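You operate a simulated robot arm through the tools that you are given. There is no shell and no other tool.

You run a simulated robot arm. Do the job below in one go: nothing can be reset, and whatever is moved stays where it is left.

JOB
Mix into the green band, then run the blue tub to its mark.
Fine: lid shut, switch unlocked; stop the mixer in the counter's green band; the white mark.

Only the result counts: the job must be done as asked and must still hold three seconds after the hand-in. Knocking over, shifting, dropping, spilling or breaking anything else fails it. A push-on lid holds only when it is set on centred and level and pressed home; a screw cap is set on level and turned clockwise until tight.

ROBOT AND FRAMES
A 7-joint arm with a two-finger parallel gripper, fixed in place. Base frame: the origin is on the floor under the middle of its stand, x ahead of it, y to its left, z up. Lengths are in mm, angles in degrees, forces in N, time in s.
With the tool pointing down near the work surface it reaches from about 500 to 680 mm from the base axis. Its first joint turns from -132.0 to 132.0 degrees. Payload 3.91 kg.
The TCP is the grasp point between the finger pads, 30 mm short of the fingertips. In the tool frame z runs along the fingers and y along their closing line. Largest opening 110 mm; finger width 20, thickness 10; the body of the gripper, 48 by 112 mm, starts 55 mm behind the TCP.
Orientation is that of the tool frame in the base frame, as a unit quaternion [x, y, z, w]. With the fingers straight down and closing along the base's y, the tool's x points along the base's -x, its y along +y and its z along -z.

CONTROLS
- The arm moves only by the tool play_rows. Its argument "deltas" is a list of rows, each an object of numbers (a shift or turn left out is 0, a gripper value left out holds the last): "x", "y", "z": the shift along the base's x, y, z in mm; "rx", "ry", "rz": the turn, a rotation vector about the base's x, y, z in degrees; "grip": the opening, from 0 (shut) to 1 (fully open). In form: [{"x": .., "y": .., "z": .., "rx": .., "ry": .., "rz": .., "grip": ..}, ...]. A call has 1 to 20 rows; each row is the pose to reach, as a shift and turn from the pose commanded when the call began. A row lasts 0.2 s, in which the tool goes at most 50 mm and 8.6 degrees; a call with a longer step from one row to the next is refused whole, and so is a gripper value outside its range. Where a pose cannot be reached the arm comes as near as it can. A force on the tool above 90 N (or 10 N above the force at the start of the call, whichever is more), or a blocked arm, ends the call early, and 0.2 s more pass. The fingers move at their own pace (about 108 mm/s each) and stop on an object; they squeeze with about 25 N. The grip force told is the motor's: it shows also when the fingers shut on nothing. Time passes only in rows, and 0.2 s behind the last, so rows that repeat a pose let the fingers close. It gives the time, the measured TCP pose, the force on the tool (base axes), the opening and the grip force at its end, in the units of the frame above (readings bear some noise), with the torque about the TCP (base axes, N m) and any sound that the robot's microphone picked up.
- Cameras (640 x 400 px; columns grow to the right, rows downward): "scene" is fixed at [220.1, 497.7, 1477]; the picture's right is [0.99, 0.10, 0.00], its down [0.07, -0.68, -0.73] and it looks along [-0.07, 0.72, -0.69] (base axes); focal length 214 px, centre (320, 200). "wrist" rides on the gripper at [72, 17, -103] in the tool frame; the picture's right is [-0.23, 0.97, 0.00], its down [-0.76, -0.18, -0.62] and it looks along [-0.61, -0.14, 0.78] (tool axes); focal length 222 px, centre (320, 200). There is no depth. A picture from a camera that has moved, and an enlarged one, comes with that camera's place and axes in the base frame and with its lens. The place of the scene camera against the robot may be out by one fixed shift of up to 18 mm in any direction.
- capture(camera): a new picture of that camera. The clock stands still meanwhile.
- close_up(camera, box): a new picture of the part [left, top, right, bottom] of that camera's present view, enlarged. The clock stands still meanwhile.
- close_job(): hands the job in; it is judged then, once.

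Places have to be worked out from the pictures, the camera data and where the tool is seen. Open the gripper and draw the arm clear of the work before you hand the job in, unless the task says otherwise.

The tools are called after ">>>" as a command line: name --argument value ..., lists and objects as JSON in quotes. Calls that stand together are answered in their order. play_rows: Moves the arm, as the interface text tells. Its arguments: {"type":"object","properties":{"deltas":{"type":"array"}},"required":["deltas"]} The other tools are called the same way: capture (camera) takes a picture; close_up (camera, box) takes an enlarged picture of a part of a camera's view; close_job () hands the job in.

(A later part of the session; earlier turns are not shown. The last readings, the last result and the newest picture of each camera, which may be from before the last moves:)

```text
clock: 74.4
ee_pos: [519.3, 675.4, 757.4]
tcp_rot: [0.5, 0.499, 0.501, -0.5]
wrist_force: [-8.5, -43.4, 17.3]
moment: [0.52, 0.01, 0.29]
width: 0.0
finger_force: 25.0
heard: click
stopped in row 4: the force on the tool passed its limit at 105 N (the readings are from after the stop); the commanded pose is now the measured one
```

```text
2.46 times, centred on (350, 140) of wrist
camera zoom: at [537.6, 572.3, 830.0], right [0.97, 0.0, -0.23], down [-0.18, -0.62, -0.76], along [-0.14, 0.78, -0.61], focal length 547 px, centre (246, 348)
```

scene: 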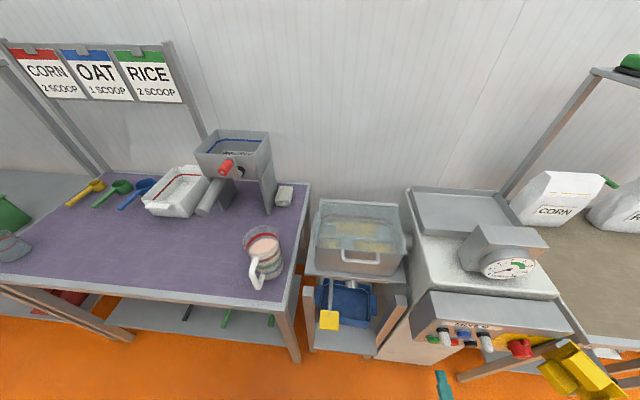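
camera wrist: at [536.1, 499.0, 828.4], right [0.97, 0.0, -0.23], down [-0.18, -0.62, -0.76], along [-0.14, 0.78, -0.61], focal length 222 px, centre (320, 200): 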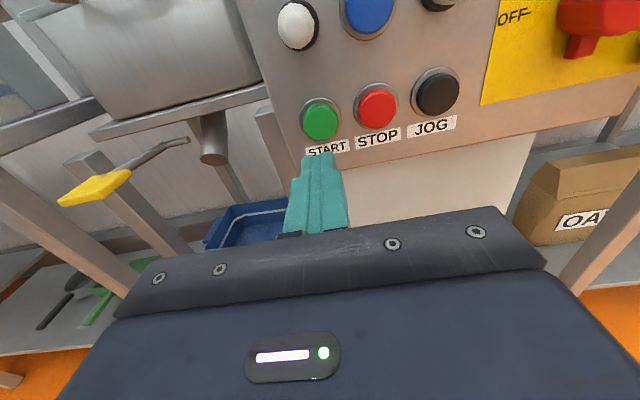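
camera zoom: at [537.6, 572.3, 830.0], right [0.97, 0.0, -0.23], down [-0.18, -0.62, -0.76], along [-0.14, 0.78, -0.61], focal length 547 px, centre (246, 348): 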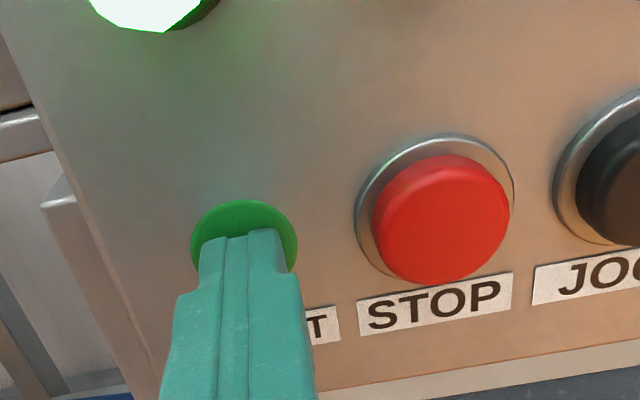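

A click, and the lamp lit green: the mixer is running. I'll back off and move over to hover in front of STOP, then read the dial.

>>> play_rows --deltas '[{"y": -15}, {"x": 26, "y": -18}, {"x": 52.5, "y": -18}]'

>>> close_up --camera "scene" --box '[470, 240, 550, 290]'

>>> close_up --camera "wrist" --box '[220, 60, 480, 220]'

```text
clock: 75.2
ee_pos: [572.5, 660.0, 757.7]
tcp_rot: [0.501, 0.5, 0.499, -0.5]
wrist_force: [-0.2, 0.4, 0.2]
moment: [0.01, 0.02, -0.02]
width: 0.1
finger_force: 24.5
```

```text
8.00 times, centred on (510, 265) of scene
camera zoom: at [220.1, 497.7, 1477.0], right [0.99, 0.1, 0.0], down [0.07, -0.68, -0.73], along [-0.07, 0.72, -0.69], focal length 1716 px, centre (-1200, -320)
```

zoom: 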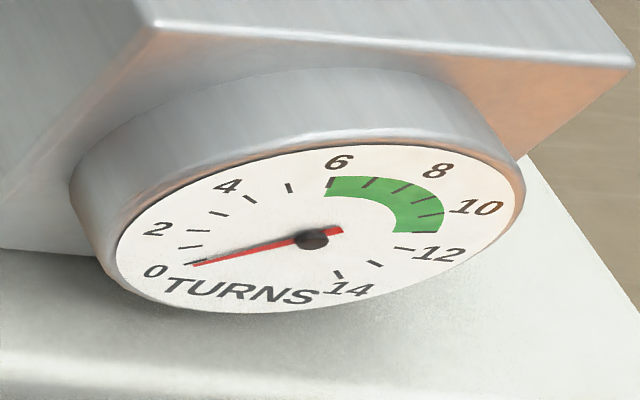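

```text
2.46 times, centred on (350, 140) of wrist
camera zoom: at [589.8, 557.5, 830.3], right [0.97, 0.0, -0.23], down [-0.18, -0.62, -0.76], along [-0.14, 0.78, -0.61], focal length 547 px, centre (246, 348)
```

zoom: 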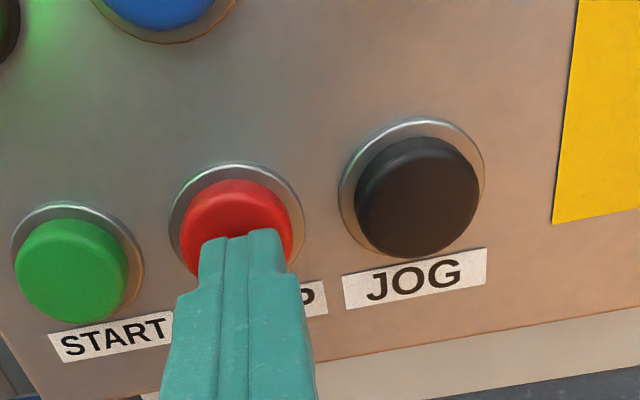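

The green lamp glows but the needle is still at 0 after about 1 s. I'll wait briefly and re-read.

>>> play_rows --deltas '[{"y": 0}, {"y": 0}, {"y": 0}, {"y": 0}]'

>>> close_up --camera "scene" --box '[470, 240, 550, 290]'

>>> close_up --camera "scene" --box '[300, 180, 440, 360]'

>>> close_up --camera "scene" --box '[415, 300, 515, 360]'

```text
clock: 76.2
ee_pos: [572.4, 659.9, 758.3]
tcp_rot: [0.5, 0.5, 0.5, -0.5]
wrist_force: [0.1, -0.2, -0.2]
moment: [-0.03, -0.02, 0.02]
width: 0.1
finger_force: 25.5
```

```text
8.00 times, centred on (510, 265) of scene
camera zoom: at [220.1, 497.7, 1477.0], right [0.99, 0.1, 0.0], down [0.07, -0.68, -0.73], along [-0.07, 0.72, -0.69], focal length 1716 px, centre (-1200, -320)
```

zoom: 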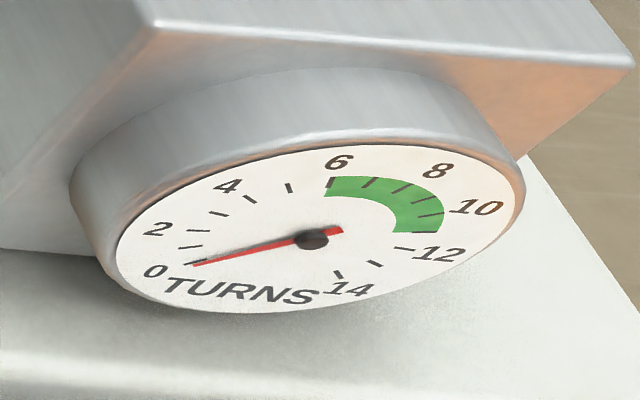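

```text
2.22 times, centred on (370, 270) of scene
camera zoom: at [220.1, 497.7, 1477.0], right [0.99, 0.1, 0.0], down [0.07, -0.68, -0.73], along [-0.07, 0.72, -0.69], focal length 477 px, centre (209, 44)
```

zoom: 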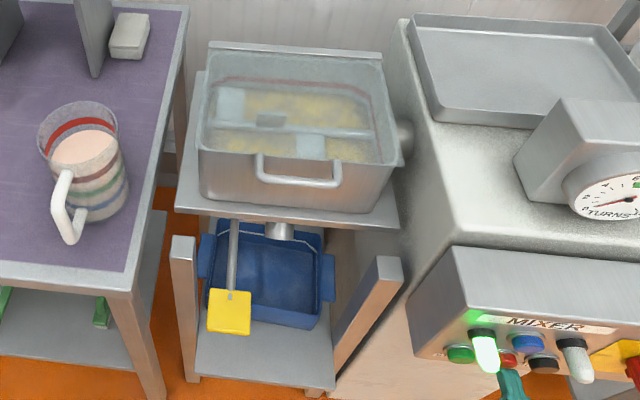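

```text
6.40 times, centred on (465, 330) of scene
camera zoom: at [220.1, 497.7, 1477.0], right [0.99, 0.1, 0.0], down [0.07, -0.68, -0.73], along [-0.07, 0.72, -0.69], focal length 1373 px, centre (-608, -632)
```

zoom: 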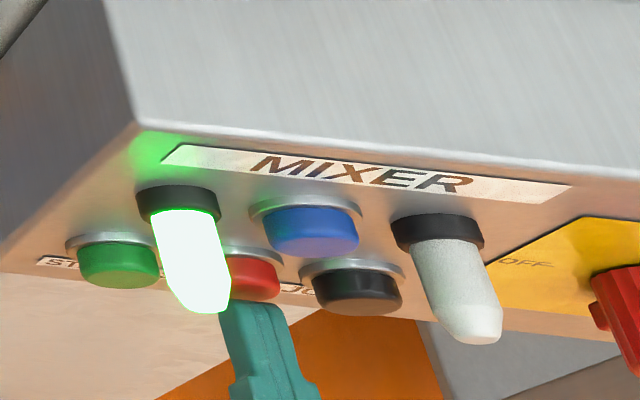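

The lamp is lit and the paddles have moved, so the mixer turns slowly. I'll keep waiting and watching the counter.

>>> play_rows --deltas '[{"y": 0}, {"y": 0}, {"y": 0}, {"y": 0}, {"y": 0}, {"y": 0}, {"y": 0}, {"y": 0}, {"y": 0}]'

>>> close_up --camera "scene" --box '[470, 240, 550, 290]'

>>> close_up --camera "scene" --box '[310, 190, 420, 280]'

```text
clock: 78.2
ee_pos: [572.7, 659.9, 756.5]
tcp_rot: [-0.5, -0.5, -0.5, 0.5]
wrist_force: [-0.2, 0.3, 0.8]
moment: [-0.01, -0.01, -0.03]
width: 0.0
finger_force: 24.8
```

```text
8.00 times, centred on (510, 265) of scene
camera zoom: at [220.1, 497.7, 1477.0], right [0.99, 0.1, 0.0], down [0.07, -0.68, -0.73], along [-0.07, 0.72, -0.69], focal length 1716 px, centre (-1200, -320)
```

zoom: 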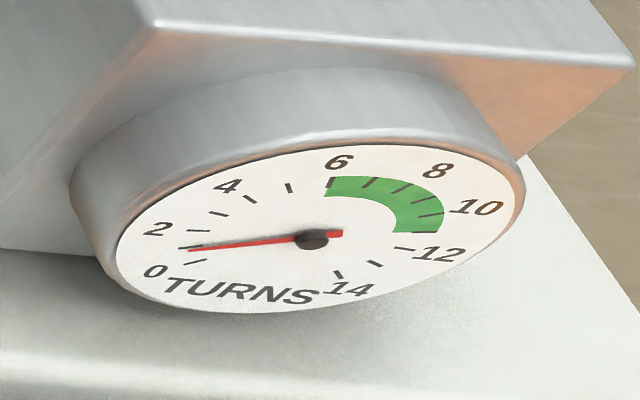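

```text
4.44 times, centred on (365, 235) of scene
camera zoom: at [220.1, 497.7, 1477.0], right [0.99, 0.1, 0.0], down [0.07, -0.68, -0.73], along [-0.07, 0.72, -0.69], focal length 953 px, centre (120, 44)
```

zoom: 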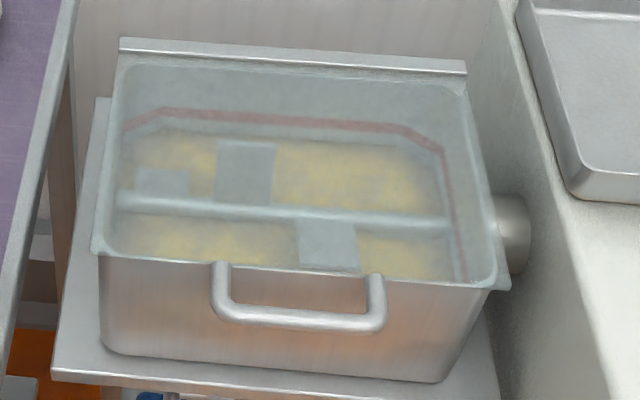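

The needle is now near 1 after about 4.5 s. I'll wait about 4 s and read it again to gauge the rate.

>>> play_rows --deltas '[{"y": 0}, {"y": 0}, {"y": 0}, {"y": 0}, {"y": 0}, {"y": 0}, {"y": 0}, {"y": 0}, {"y": 0}, {"y": 0}, {"y": 0}, {"y": 0}, {"y": 0}, {"y": 0}, {"y": 0}, {"y": 0}, {"y": 0}, {"y": 0}, {"y": 0}]'

>>> close_up --camera "scene" --box '[470, 240, 550, 290]'

```text
clock: 82.2
ee_pos: [572.1, 660.2, 756.3]
tcp_rot: [0.5, 0.5, 0.5, -0.5]
wrist_force: [-0.3, 0.4, -0.2]
moment: [-0.01, 0.01, -0.02]
width: 0.0
finger_force: 24.9
```

```text
8.00 times, centred on (510, 265) of scene
camera zoom: at [220.1, 497.7, 1477.0], right [0.99, 0.1, 0.0], down [0.07, -0.68, -0.73], along [-0.07, 0.72, -0.69], focal length 1716 px, centre (-1200, -320)
```

zoom: 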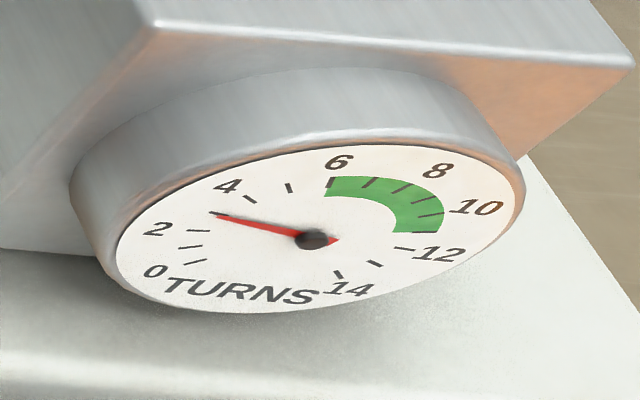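

Needle at 3, so about 0.5 turn/s. The green band (6–11) should be reached in ~6 s; I'll wait 4 s more and re-read.

>>> play_rows --deltas '[{"y": 0}, {"y": 0}, {"y": 0}, {"y": 0}, {"y": 0}, {"y": 0}, {"y": 0}, {"y": 0}, {"y": 0}, {"y": 0}, {"y": 0}, {"y": 0}, {"y": 0}, {"y": 0}, {"y": 0}, {"y": 0}, {"y": 0}, {"y": 0}, {"y": 0}]'

>>> close_up --camera "scene" --box '[470, 240, 550, 290]'

```text
clock: 86.2
ee_pos: [573.5, 660.4, 757.6]
tcp_rot: [0.5, 0.5, 0.501, -0.499]
wrist_force: [0.2, -0.1, -0.2]
moment: [0.02, 0.02, -0.01]
width: 0.0
finger_force: 25.3
```

```text
8.00 times, centred on (510, 265) of scene
camera zoom: at [220.1, 497.7, 1477.0], right [0.99, 0.1, 0.0], down [0.07, -0.68, -0.73], along [-0.07, 0.72, -0.69], focal length 1716 px, centre (-1200, -320)
```

zoom: 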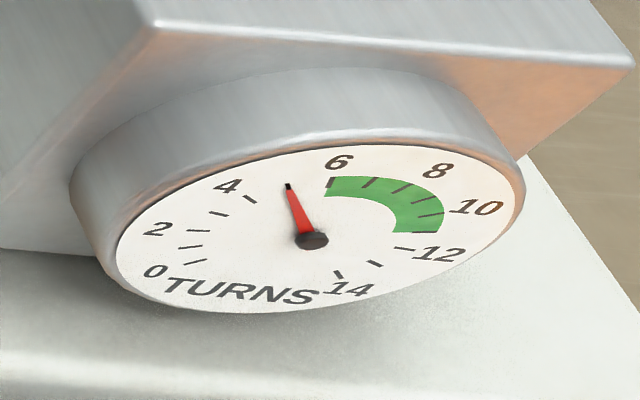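

Needle at 5. Waiting ~4 s more brings it to 7, inside the band, then I'll press STOP.

>>> play_rows --deltas '[{"y": 0}, {"y": 0}, {"y": 0}, {"y": 0}, {"y": 0}, {"y": 0}, {"y": 0}, {"y": 0}, {"y": 0}, {"y": 0}, {"y": 0}, {"y": 0}, {"y": 0}, {"y": 0}, {"y": 0}, {"y": 0}, {"y": 0}, {"y": 0}, {"y": 0}]'

>>> close_up --camera "scene" --box '[470, 240, 550, 290]'

```text
clock: 90.2
ee_pos: [572.2, 660.1, 759.2]
tcp_rot: [0.501, 0.499, 0.5, -0.499]
wrist_force: [-0.9, 0.5, -0.1]
moment: [0.01, 0.02, -0.02]
width: 0.2
finger_force: 25.3
```

```text
8.00 times, centred on (510, 265) of scene
camera zoom: at [220.1, 497.7, 1477.0], right [0.99, 0.1, 0.0], down [0.07, -0.68, -0.73], along [-0.07, 0.72, -0.69], focal length 1716 px, centre (-1200, -320)
```

zoom: 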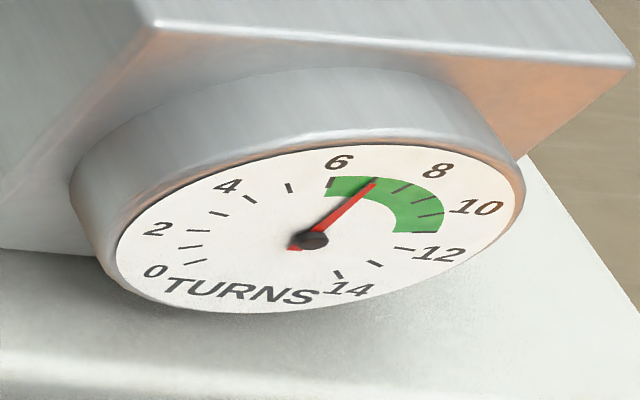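

The needle is at 7, inside the green band. Pressing STOP now.

>>> play_rows --deltas '[{"y": 8}, {"y": 12}, {"y": 15}, {"y": 17}, {"y": 17}]'

>>> close_up --camera "scene" --box '[470, 240, 550, 290]'

>>> close_up --camera "scene" --box '[415, 300, 515, 360]'

```text
clock: 91.4
ee_pos: [572.0, 673.6, 756.7]
tcp_rot: [0.502, 0.499, 0.5, -0.499]
wrist_force: [-10.3, -40.0, -3.6]
moment: [-0.07, 0.04, 0.32]
width: 0.2
finger_force: 24.8
heard: click
```

```text
8.00 times, centred on (510, 265) of scene
camera zoom: at [220.1, 497.7, 1477.0], right [0.99, 0.1, 0.0], down [0.07, -0.68, -0.73], along [-0.07, 0.72, -0.69], focal length 1716 px, centre (-1200, -320)
```

zoom: 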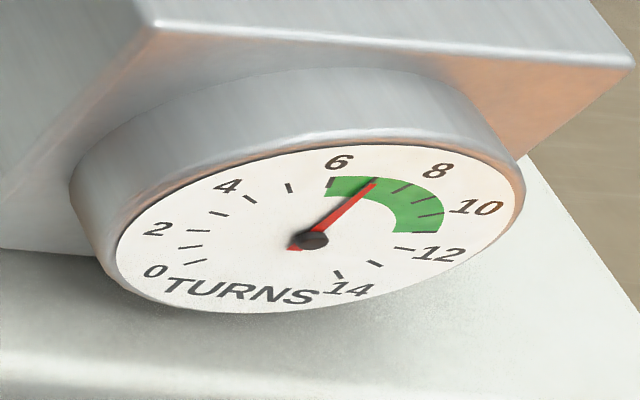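

```text
6.40 times, centred on (465, 330) of scene
camera zoom: at [220.1, 497.7, 1477.0], right [0.99, 0.1, 0.0], down [0.07, -0.68, -0.73], along [-0.07, 0.72, -0.69], focal length 1373 px, centre (-608, -632)
```

zoom: 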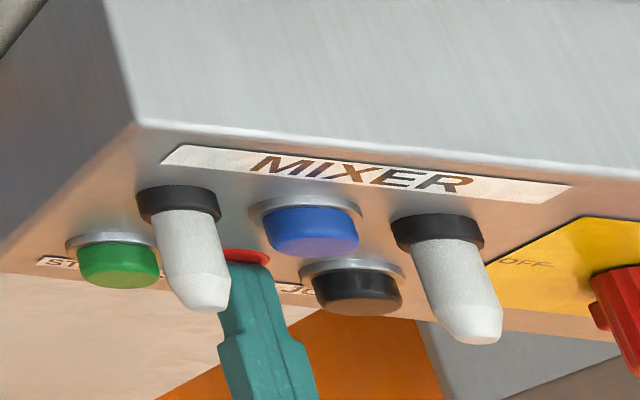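

Click heard, lamp off, needle at 7. I'll back away and confirm that it holds.

>>> play_rows --deltas '[{"y": -15}, {"y": -40}, {"y": -80}, {"y": -110}, {"y": -110}]'

>>> close_up --camera "scene" --box '[470, 240, 550, 290]'

>>> capture --camera "wrist"

>>> close_up --camera "scene" --box '[295, 265, 415, 365]'

```text
clock: 92.6
ee_pos: [573.9, 564.2, 756.8]
tcp_rot: [0.501, 0.499, 0.501, -0.499]
wrist_force: [-0.4, -0.2, -0.5]
moment: [0.0, 0.02, -0.01]
width: 0.0
finger_force: 25.1
```

```text
8.00 times, centred on (510, 265) of scene
camera zoom: at [220.1, 497.7, 1477.0], right [0.99, 0.1, 0.0], down [0.07, -0.68, -0.73], along [-0.07, 0.72, -0.69], focal length 1716 px, centre (-1200, -320)
```

zoom: 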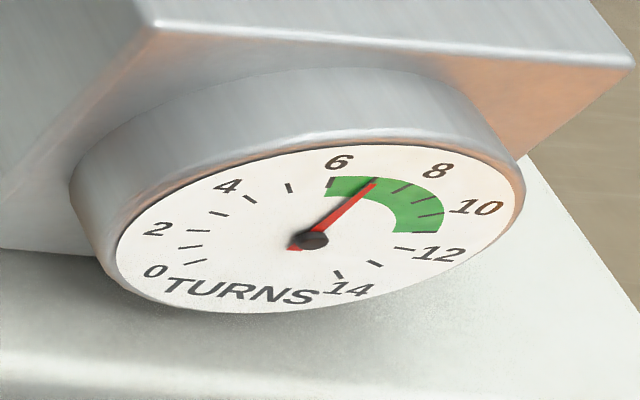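

```text
taken
camera wrist: at [590.3, 462.4, 828.2], right [0.97, 0.0, -0.23], down [-0.18, -0.62, -0.76], along [-0.14, 0.78, -0.61], focal length 222 px, centre (320, 200)
```

wrist: 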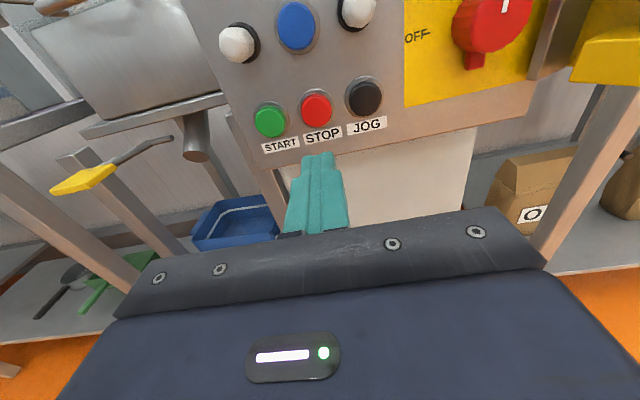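

```text
4.00 times, centred on (355, 315) of scene
camera zoom: at [220.1, 497.7, 1477.0], right [0.99, 0.1, 0.0], down [0.07, -0.68, -0.73], along [-0.07, 0.72, -0.69], focal length 858 px, centre (180, -260)
```

zoom: 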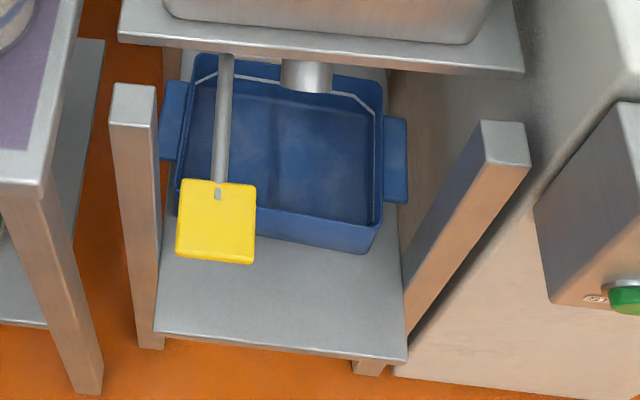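

The counter holds at 7. Now the outlet lever: the yellow paddle triangulates to about (220, 731, 731). I'll look more closely at its pivot near the pipe.

>>> close_up --camera "wrist" --box '[30, 90, 290, 260]'

```text
2.35 times, centred on (160, 175) of wrist
camera zoom: at [590.3, 462.4, 828.2], right [0.97, 0.0, -0.23], down [-0.18, -0.62, -0.76], along [-0.14, 0.78, -0.61], focal length 523 px, centre (696, 259)
```

zoom: 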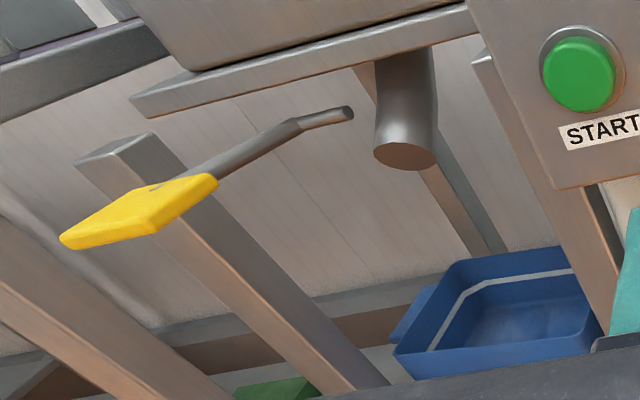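

The lever is a crank on a horizontal shaft (y≈874, z≈722) at the pipe; its paddle sticks out level toward −y at (220, 700–762, 731). Pushing it down should open the valve. I'll approach with the fingers as a vertical fork, camera on the left so the tub stays in view.

>>> play_rows --deltas '[{"x": -32, "ry": -8, "grip": 0.3}, {"x": -64, "ry": -16, "grip": 0.5}, {"x": -96, "ry": -24}, {"x": -128, "y": 5, "ry": -32}, {"x": -160, "y": 10, "ry": -40}, {"x": -192, "y": 15, "ry": -48}, {"x": -224, "y": 20, "ry": -56}, {"x": -256, "y": 25, "z": -5, "ry": -64}, {"x": -288, "y": 30, "z": -10, "ry": -72}, {"x": -320, "y": 35, "z": -15, "ry": -80}, {"x": -352, "y": 40, "z": -20, "ry": -88}, {"x": -354, "y": 50, "z": -22, "ry": -90}, {"x": -354, "y": 50, "z": -22, "ry": -90}]'

>>> capture --camera "wrist"

>>> capture --camera "scene"

```text
clock: 95.4
ee_pos: [219.3, 613.7, 734.1]
tcp_rot: [0.0, 0.706, 0.708, -0.001]
wrist_force: [0.4, 0.7, -0.6]
moment: [0.03, 0.02, -0.01]
width: 55.3
finger_force: 0.1
```

```text
taken
camera wrist: at [146.7, 511.7, 751.8], right [0.23, 0.0, 0.97], down [0.76, -0.62, -0.18], along [0.61, 0.78, -0.14], focal length 222 px, centre (320, 200)
```

wrist: 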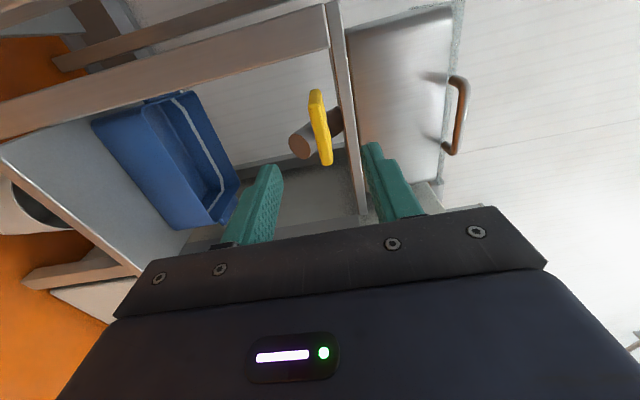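

```text
taken
```

scene: 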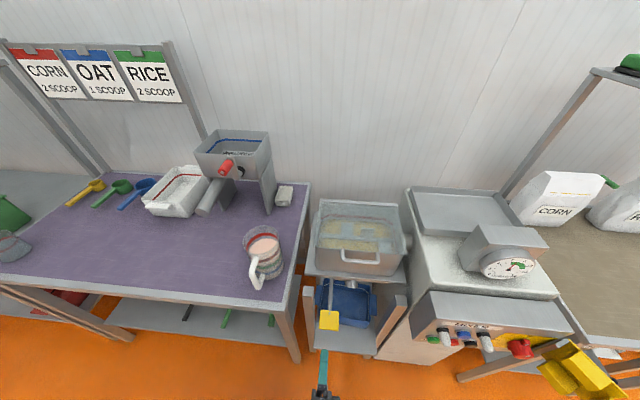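

A very useful view: tub with its white line, the pipe mouth and the paddle. Enlarging for precise positions.

>>> close_up --camera "wrist" --box '[80, 60, 400, 260]'

>>> close_up --camera "wrist" --box '[90, 80, 250, 240]'

>>> close_up --camera "scene" --box '[305, 270, 405, 350]'

```text
2.00 times, centred on (240, 160) of wrist
camera zoom: at [146.7, 511.7, 751.8], right [0.23, 0.0, 0.97], down [0.76, -0.62, -0.18], along [0.61, 0.78, -0.14], focal length 444 px, centre (480, 280)
```

zoom: 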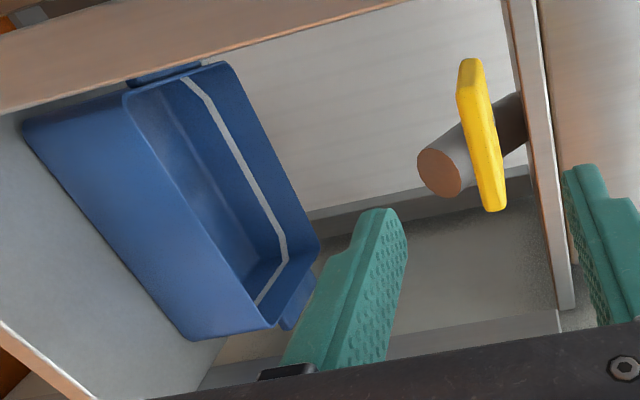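

```text
2.50 times, centred on (170, 160) of wrist
camera zoom: at [146.7, 511.7, 751.8], right [0.23, 0.0, 0.97], down [0.76, -0.62, -0.18], along [0.61, 0.78, -0.14], focal length 555 px, centre (695, 300)
```

zoom: 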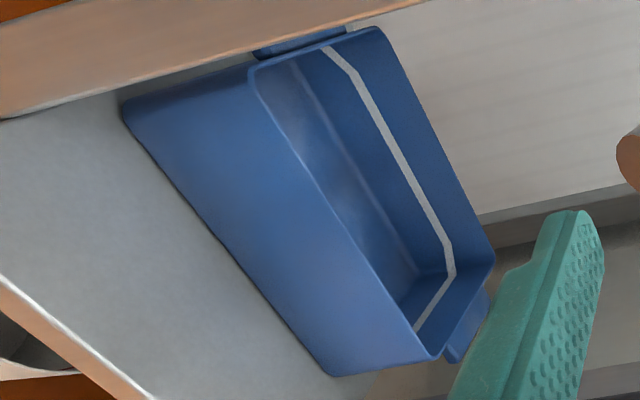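

```text
5.00 times, centred on (355, 310) of scene
camera zoom: at [220.1, 497.7, 1477.0], right [0.99, 0.1, 0.0], down [0.07, -0.68, -0.73], along [-0.07, 0.72, -0.69], focal length 1072 px, centre (145, -350)
```

zoom: 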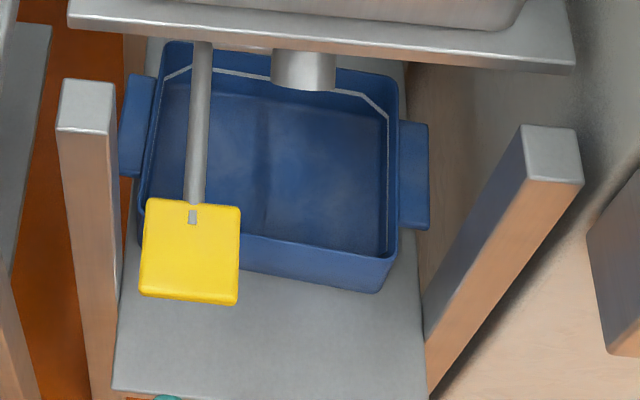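

Paddle spans x 188–252, z≈737 at its front edge, centred on my fork. I'll advance so the fingers straddle it, then lower until contact.

>>> play_rows --deltas '[{"y": 20}, {"y": 45}, {"y": 65}, {"y": 81}, {"y": 81, "z": -10}, {"y": 81, "z": -18}, {"y": 81, "z": -18}]'

>>> close_up --camera "wrist" --box '[80, 40, 440, 260]'

```text
clock: 97.0
ee_pos: [219.2, 697.4, 716.5]
tcp_rot: [0.0, 0.707, 0.708, 0.0]
wrist_force: [-0.1, 0.5, -1.1]
moment: [0.02, -0.02, 0.03]
width: 55.0
finger_force: 0.1
```

```text
1.78 times, centred on (260, 150) of wrist
camera zoom: at [146.5, 594.5, 733.1], right [0.23, 0.0, 0.97], down [0.76, -0.62, -0.18], along [0.61, 0.78, -0.14], focal length 395 px, centre (427, 289)
```

zoom: 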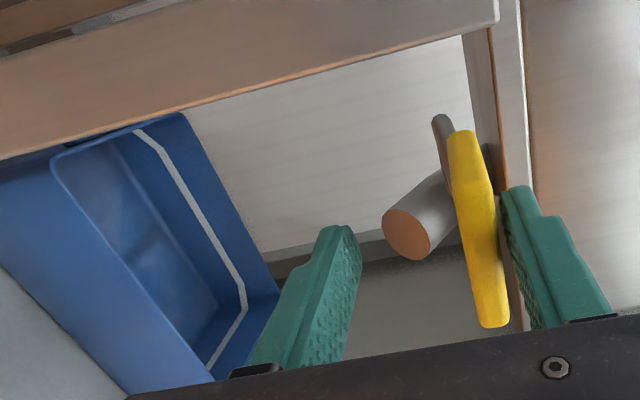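

The upper finger is just above the paddle. I'll push down about 12° and check force, sound and flow.

>>> play_rows --deltas '[{"z": -7}, {"z": -14}, {"z": -21}, {"z": -28}, {"z": -28}]'

>>> close_up --camera "wrist" --box '[80, 40, 440, 260]'

>>> close_up --camera "scene" --box '[305, 270, 405, 350]'

```text
clock: 98.2
ee_pos: [219.2, 694.8, 688.1]
tcp_rot: [-0.001, 0.707, 0.708, 0.0]
wrist_force: [0.1, -0.4, 1.6]
moment: [0.02, 0.0, -0.05]
width: 55.6
finger_force: 0.8
```

```text
1.78 times, centred on (260, 150) of wrist
camera zoom: at [146.9, 593.4, 705.1], right [0.23, 0.0, 0.97], down [0.76, -0.62, -0.18], along [0.61, 0.78, -0.14], focal length 395 px, centre (427, 289)
```

zoom: 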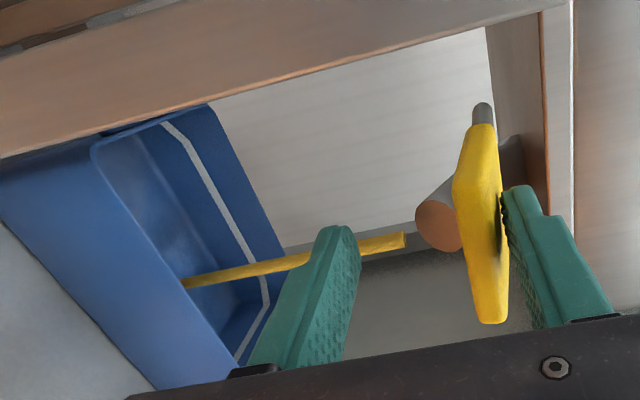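

```text
5.00 times, centred on (355, 310) of scene
camera zoom: at [220.1, 497.7, 1477.0], right [0.99, 0.1, 0.0], down [0.07, -0.68, -0.73], along [-0.07, 0.72, -0.69], focal length 1072 px, centre (145, -350)
```

zoom: 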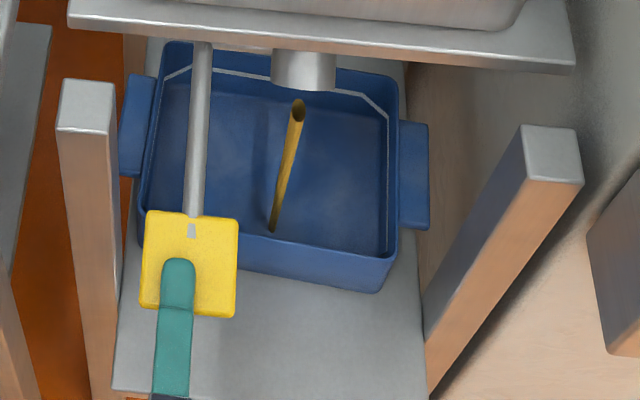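

A thin yellow stream is falling into the tub at this small opening. I'll hold here and monitor the fill level against the white line.

>>> play_rows --deltas '[{"z": 0}, {"z": 0}, {"z": 0}, {"z": 0}]'

>>> close_up --camera "scene" --box '[305, 270, 405, 350]'

>>> close_up --camera "wrist" --box '[80, 80, 340, 260]'

```text
clock: 99.2
ee_pos: [219.4, 696.2, 687.7]
tcp_rot: [-0.001, 0.706, 0.708, -0.001]
wrist_force: [0.3, -0.1, 1.9]
moment: [0.06, 0.0, -0.05]
width: 55.8
finger_force: 0.3
```

```text
5.00 times, centred on (355, 310) of scene
camera zoom: at [220.1, 497.7, 1477.0], right [0.99, 0.1, 0.0], down [0.07, -0.68, -0.73], along [-0.07, 0.72, -0.69], focal length 1072 px, centre (145, -350)
```

zoom: 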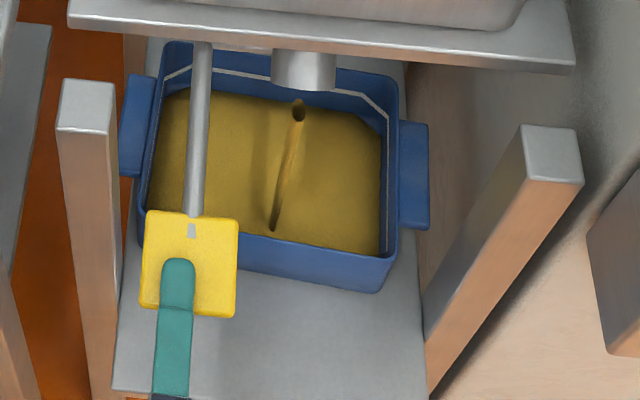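

```text
2.22 times, centred on (210, 170) of wrist
camera zoom: at [146.8, 593.3, 705.2], right [0.23, 0.0, 0.97], down [0.76, -0.62, -0.18], along [0.61, 0.78, -0.14], focal length 494 px, centre (564, 267)
```

zoom: 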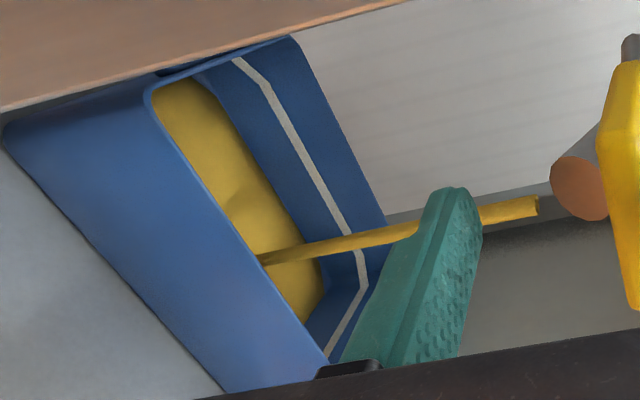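

The floor is already covered; level is still well below the line. I'll wait 2 s more and measure how quickly it rises.

>>> play_rows --deltas '[{"z": 0}, {"z": 0}, {"z": 0}, {"z": 0}, {"z": 0}, {"z": 0}, {"z": 0}, {"z": 0}, {"z": 0}]'

>>> close_up --camera "wrist" --box '[80, 80, 340, 260]'

>>> close_up --camera "scene" --box '[305, 270, 405, 350]'

```text
clock: 101.2
ee_pos: [218.2, 695.4, 688.9]
tcp_rot: [0.001, 0.706, 0.708, -0.001]
wrist_force: [0.1, 0.2, 1.3]
moment: [0.05, 0.02, -0.01]
width: 55.8
finger_force: 0.6
```

```text
2.22 times, centred on (210, 170) of wrist
camera zoom: at [146.8, 593.3, 705.2], right [0.23, 0.0, 0.97], down [0.76, -0.62, -0.18], along [0.61, 0.78, -0.14], focal length 494 px, centre (564, 267)
```

zoom: 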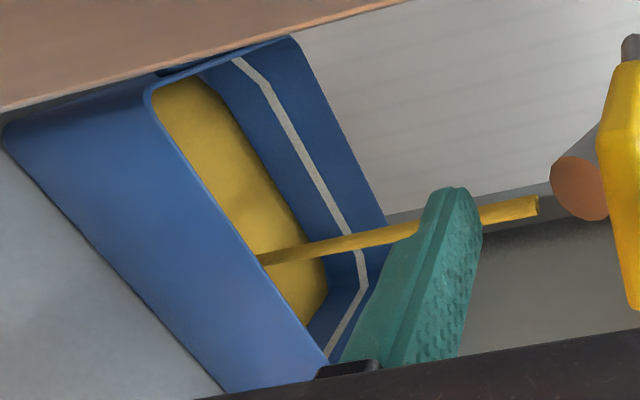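

```text
5.00 times, centred on (355, 310) of scene
camera zoom: at [220.1, 497.7, 1477.0], right [0.99, 0.1, 0.0], down [0.07, -0.68, -0.73], along [-0.07, 0.72, -0.69], focal length 1072 px, centre (145, -350)
```

zoom: 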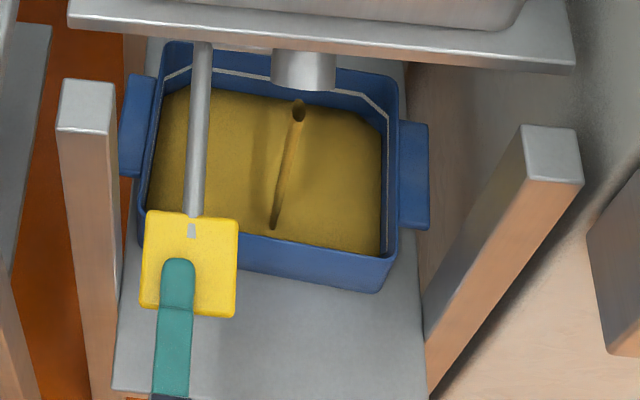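

The level rises slowly (roughly 4–5 px of ~54 in 2 s), which is good for accuracy. I'll wait 4 s.

>>> play_rows --deltas '[{"z": 0}, {"z": 0}, {"z": 0}, {"z": 0}, {"z": 0}, {"z": 0}, {"z": 0}, {"z": 0}, {"z": 0}, {"z": 0}, {"z": 0}, {"z": 0}, {"z": 0}, {"z": 0}, {"z": 0}, {"z": 0}, {"z": 0}, {"z": 0}, {"z": 0}]'

>>> close_up --camera "wrist" --box '[80, 80, 340, 260]'

>>> close_up --camera "scene" --box '[305, 270, 405, 350]'

```text
clock: 105.2
ee_pos: [218.1, 695.7, 688.0]
tcp_rot: [0.0, 0.706, 0.709, 0.0]
wrist_force: [-0.3, -0.4, 2.0]
moment: [0.06, -0.01, 0.0]
width: 55.7
finger_force: 0.6
```

```text
2.22 times, centred on (210, 170) of wrist
camera zoom: at [146.8, 593.3, 705.2], right [0.23, 0.0, 0.97], down [0.76, -0.62, -0.18], along [0.61, 0.78, -0.14], focal length 494 px, centre (564, 267)
```

zoom: 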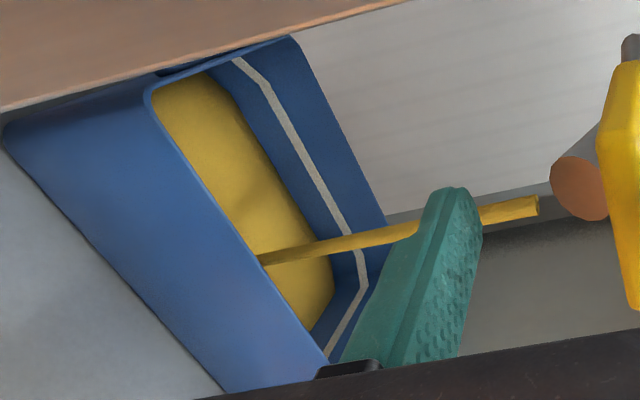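

```text
5.00 times, centred on (355, 310) of scene
camera zoom: at [220.1, 497.7, 1477.0], right [0.99, 0.1, 0.0], down [0.07, -0.68, -0.73], along [-0.07, 0.72, -0.69], focal length 1072 px, centre (145, -350)
```

zoom: 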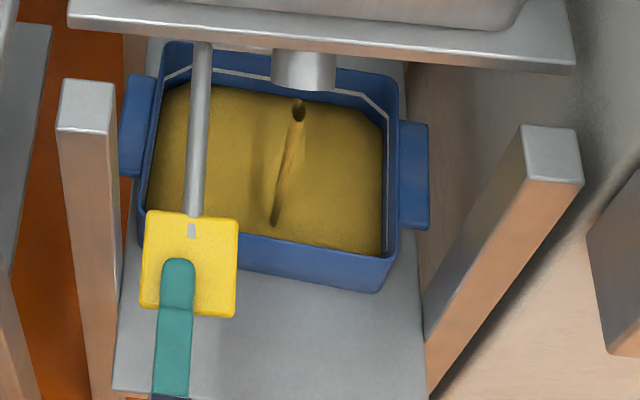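

Rising about 2 px/s with ~43 px to go (≈20 s). I'll wait in two more 4 s blocks.

>>> play_rows --deltas '[{"z": 0}, {"z": 0}, {"z": 0}, {"z": 0}, {"z": 0}, {"z": 0}, {"z": 0}, {"z": 0}, {"z": 0}, {"z": 0}, {"z": 0}, {"z": 0}, {"z": 0}, {"z": 0}, {"z": 0}, {"z": 0}, {"z": 0}, {"z": 0}, {"z": 0}]'

>>> close_up --camera "wrist" --box '[80, 80, 340, 260]'

>>> play_rows --deltas '[{"z": 0}, {"z": 0}, {"z": 0}, {"z": 0}, {"z": 0}, {"z": 0}, {"z": 0}, {"z": 0}, {"z": 0}, {"z": 0}, {"z": 0}, {"z": 0}, {"z": 0}, {"z": 0}, {"z": 0}, {"z": 0}, {"z": 0}, {"z": 0}, {"z": 0}]'

>>> close_up --camera "wrist" --box '[80, 80, 340, 260]'

>>> close_up --camera "scene" --box '[305, 270, 405, 350]'

```text
clock: 109.2
ee_pos: [219.2, 695.0, 688.7]
tcp_rot: [0.0, 0.706, 0.708, -0.001]
wrist_force: [-0.1, -1.3, 1.9]
moment: [0.05, -0.03, -0.02]
width: 55.6
finger_force: 0.8
```

```text
2.22 times, centred on (210, 170) of wrist
camera zoom: at [146.8, 593.3, 705.2], right [0.23, 0.0, 0.97], down [0.76, -0.62, -0.18], along [0.61, 0.78, -0.14], focal length 494 px, centre (564, 267)
```

zoom: 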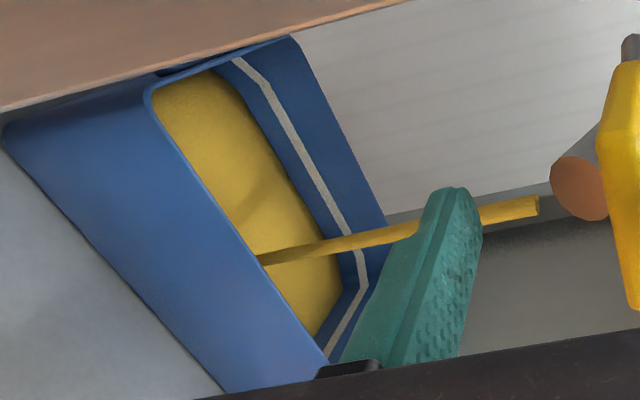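

```text
clock: 113.2
ee_pos: [219.0, 696.3, 689.2]
tcp_rot: [0.001, 0.707, 0.707, 0.0]
wrist_force: [0.3, -0.5, 2.6]
moment: [0.05, 0.02, -0.01]
width: 55.9
finger_force: 0.2
```

```text
2.22 times, centred on (210, 170) of wrist
camera zoom: at [146.8, 593.3, 705.2], right [0.23, 0.0, 0.97], down [0.76, -0.62, -0.18], along [0.61, 0.78, -0.14], focal length 494 px, centre (564, 267)
```

zoom: 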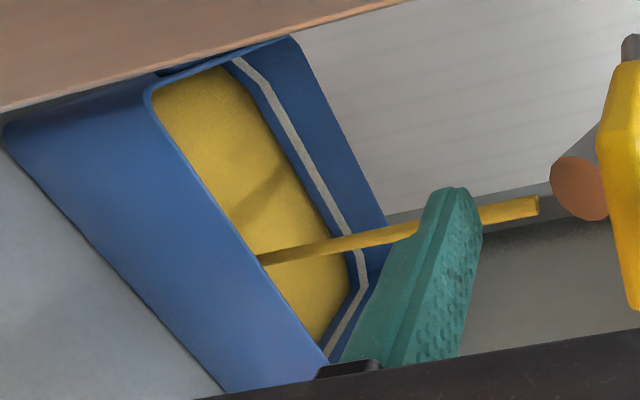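

```text
5.00 times, centred on (355, 310) of scene
camera zoom: at [220.1, 497.7, 1477.0], right [0.99, 0.1, 0.0], down [0.07, -0.68, -0.73], along [-0.07, 0.72, -0.69], focal length 1072 px, centre (145, -350)
```

zoom: 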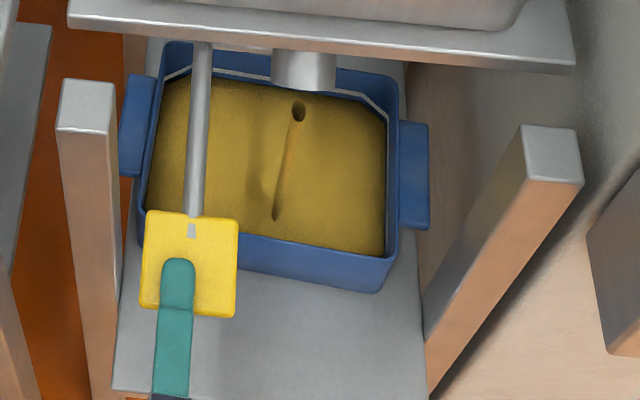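

The level is now close to the line. I'll zoom in tightly to measure the remaining gap.

>>> close_up --camera "wrist" --box '[170, 100, 260, 230]'

>>> close_up --camera "scene" --box '[325, 278, 390, 328]'

```text
3.08 times, centred on (215, 165) of wrist
camera zoom: at [146.8, 593.3, 705.2], right [0.23, 0.0, 0.97], down [0.76, -0.62, -0.18], along [0.61, 0.78, -0.14], focal length 684 px, centre (643, 308)
```

zoom: 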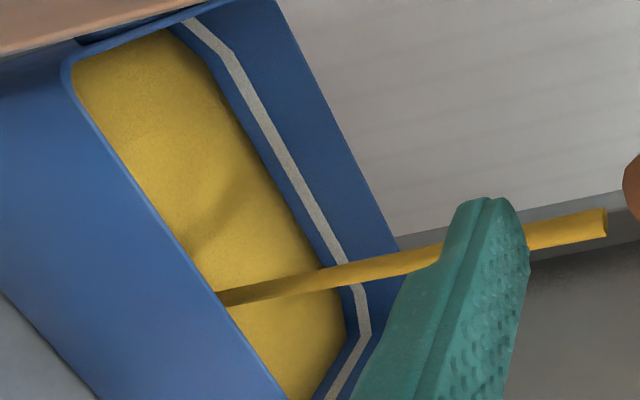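

```text
8.00 times, centred on (358, 303) of scene
camera zoom: at [220.1, 497.7, 1477.0], right [0.99, 0.1, 0.0], down [0.07, -0.68, -0.73], along [-0.07, 0.72, -0.69], focal length 1716 px, centre (20, -624)
```

zoom: 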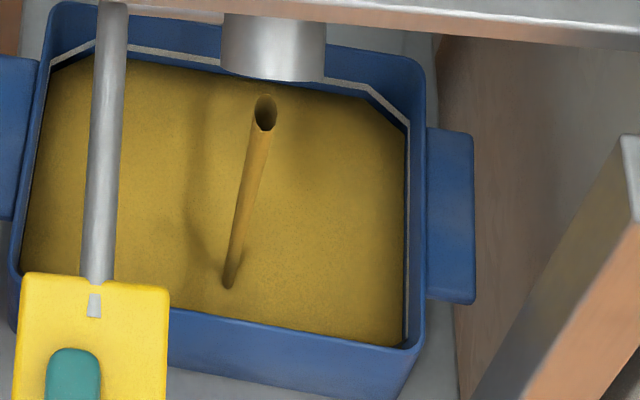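

Gap to the centre of the line is about 26 px here, rising ~4.5 px/s. I'll wait 3 s, then re-measure before closing.

>>> play_rows --deltas '[{"z": 0}, {"z": 0}, {"z": 0}, {"z": 0}, {"z": 0}, {"z": 0}, {"z": 0}, {"z": 0}, {"z": 0}, {"z": 0}, {"z": 0}, {"z": 0}, {"z": 0}, {"z": 0}]'

>>> close_up --camera "wrist" --box '[170, 100, 260, 230]'

>>> close_up --camera "scene" --box '[325, 278, 390, 328]'

```text
clock: 116.2
ee_pos: [219.0, 695.1, 687.5]
tcp_rot: [-0.001, 0.707, 0.707, 0.0]
wrist_force: [0.1, -1.3, 1.7]
moment: [0.08, 0.0, 0.05]
width: 55.6
finger_force: 0.6
```

```text
3.08 times, centred on (215, 165) of wrist
camera zoom: at [146.8, 593.3, 705.2], right [0.23, 0.0, 0.97], down [0.76, -0.62, -0.18], along [0.61, 0.78, -0.14], focal length 684 px, centre (643, 308)
```

zoom: 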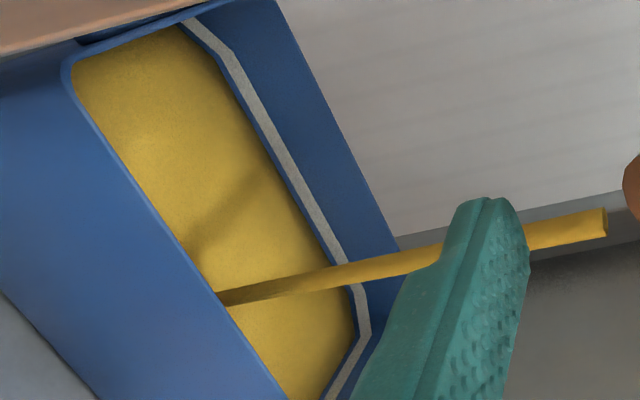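

```text
8.00 times, centred on (358, 303) of scene
camera zoom: at [220.1, 497.7, 1477.0], right [0.99, 0.1, 0.0], down [0.07, -0.68, -0.73], along [-0.07, 0.72, -0.69], focal length 1716 px, centre (20, -624)
```

zoom: 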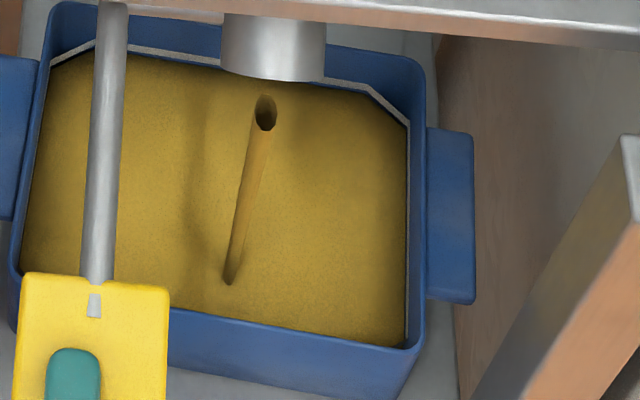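

Close: roughly 10 px to the lower edge of the line. A tighter zoom for precision.

>>> close_up --camera "wrist" --box '[195, 105, 235, 145]'

>>> close_up --camera "wrist" --box '[205, 175, 235, 235]'

```text
10.00 times, centred on (215, 125) of wrist
camera zoom: at [146.8, 593.3, 705.2], right [0.23, 0.0, 0.97], down [0.76, -0.62, -0.18], along [0.61, 0.78, -0.14], focal length 2221 px, centre (1370, 950)
```

zoom: 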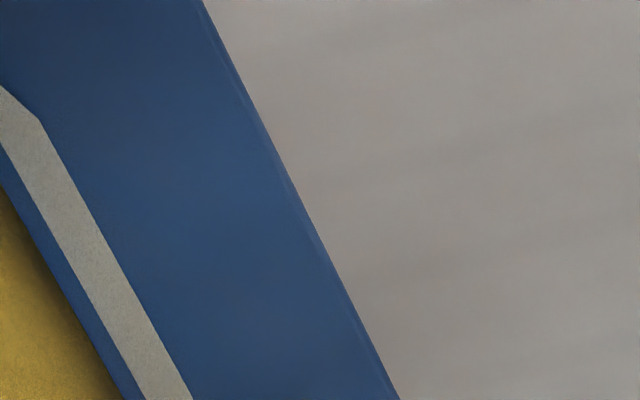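

```text
6.67 times, centred on (220, 205) of wrist
camera zoom: at [146.8, 593.3, 705.2], right [0.23, 0.0, 0.97], down [0.76, -0.62, -0.18], along [0.61, 0.78, -0.14], focal length 1481 px, centre (987, 167)
```

zoom: 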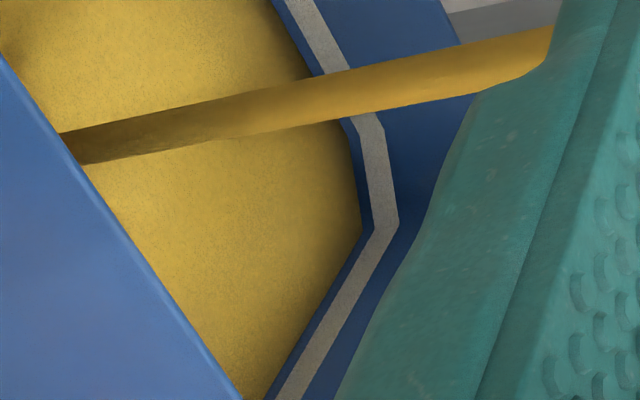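

In this zoom the surface is ~22 px below the line's lower edge (line ~46 px thick), rising ~11 px/s. I'll wait 2.8 s, re-check, then close.

>>> play_rows --deltas '[{"z": 0}, {"z": 0}, {"z": 0}, {"z": 0}, {"z": 0}, {"z": 0}, {"z": 0}, {"z": 0}, {"z": 0}, {"z": 0}, {"z": 0}, {"z": 0}, {"z": 0}]'

>>> close_up --camera "wrist" --box '[195, 105, 235, 145]'

>>> close_up --camera "wrist" --box '[205, 175, 235, 235]'

```text
clock: 119.0
ee_pos: [218.7, 695.3, 688.5]
tcp_rot: [-0.001, 0.707, 0.708, 0.0]
wrist_force: [0.1, 0.5, 2.3]
moment: [0.05, -0.01, 0.02]
width: 55.8
finger_force: 0.9
```

```text
10.00 times, centred on (215, 125) of wrist
camera zoom: at [146.8, 593.3, 705.2], right [0.23, 0.0, 0.97], down [0.76, -0.62, -0.18], along [0.61, 0.78, -0.14], focal length 2221 px, centre (1370, 950)
```

zoom: 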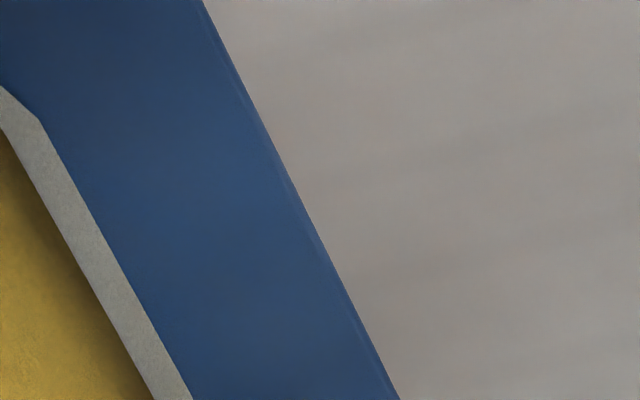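

```text
6.67 times, centred on (220, 205) of wrist
camera zoom: at [146.8, 593.3, 705.2], right [0.23, 0.0, 0.97], down [0.76, -0.62, -0.18], along [0.61, 0.78, -0.14], focal length 1481 px, centre (987, 167)
```

zoom: 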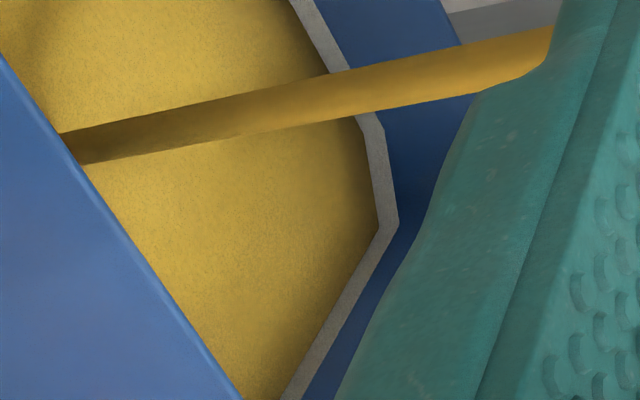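

The surface is now inside the white band (about a quarter of the way up). I'll close the valve now by raising the fork so the lower finger lifts the paddle back to level.

>>> play_rows --deltas '[{"z": 40}, {"z": 60}, {"z": 70}, {"z": 73}, {"z": 73}]'

>>> close_up --camera "scene" --box '[305, 270, 405, 350]'

>>> close_up --camera "wrist" --box '[80, 40, 440, 260]'

```text
clock: 120.2
ee_pos: [219.3, 696.0, 762.7]
tcp_rot: [0.001, 0.707, 0.707, 0.0]
wrist_force: [-0.6, -5.5, -15.5]
moment: [-0.47, -0.08, 0.01]
width: 62.5
finger_force: 7.7
```

```text
5.00 times, centred on (355, 310) of scene
camera zoom: at [220.1, 497.7, 1477.0], right [0.99, 0.1, 0.0], down [0.07, -0.68, -0.73], along [-0.07, 0.72, -0.69], focal length 1072 px, centre (145, -350)
```

zoom: 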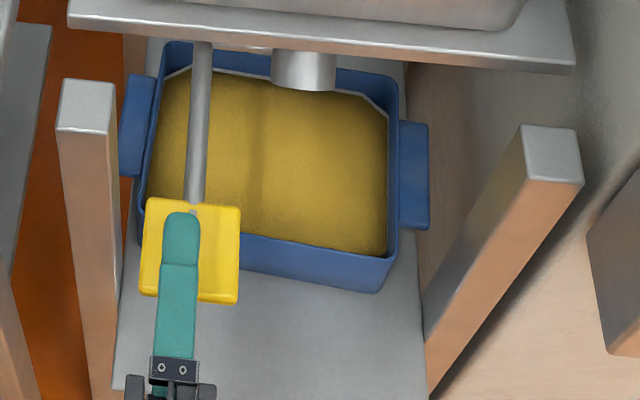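

```text
1.78 times, centred on (260, 150) of wrist
camera zoom: at [147.2, 594.0, 778.1], right [0.23, 0.0, 0.97], down [0.76, -0.62, -0.18], along [0.61, 0.78, -0.14], focal length 395 px, centre (427, 289)
```

zoom: 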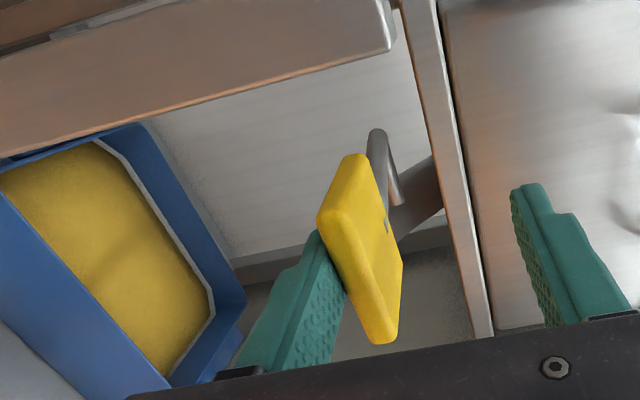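

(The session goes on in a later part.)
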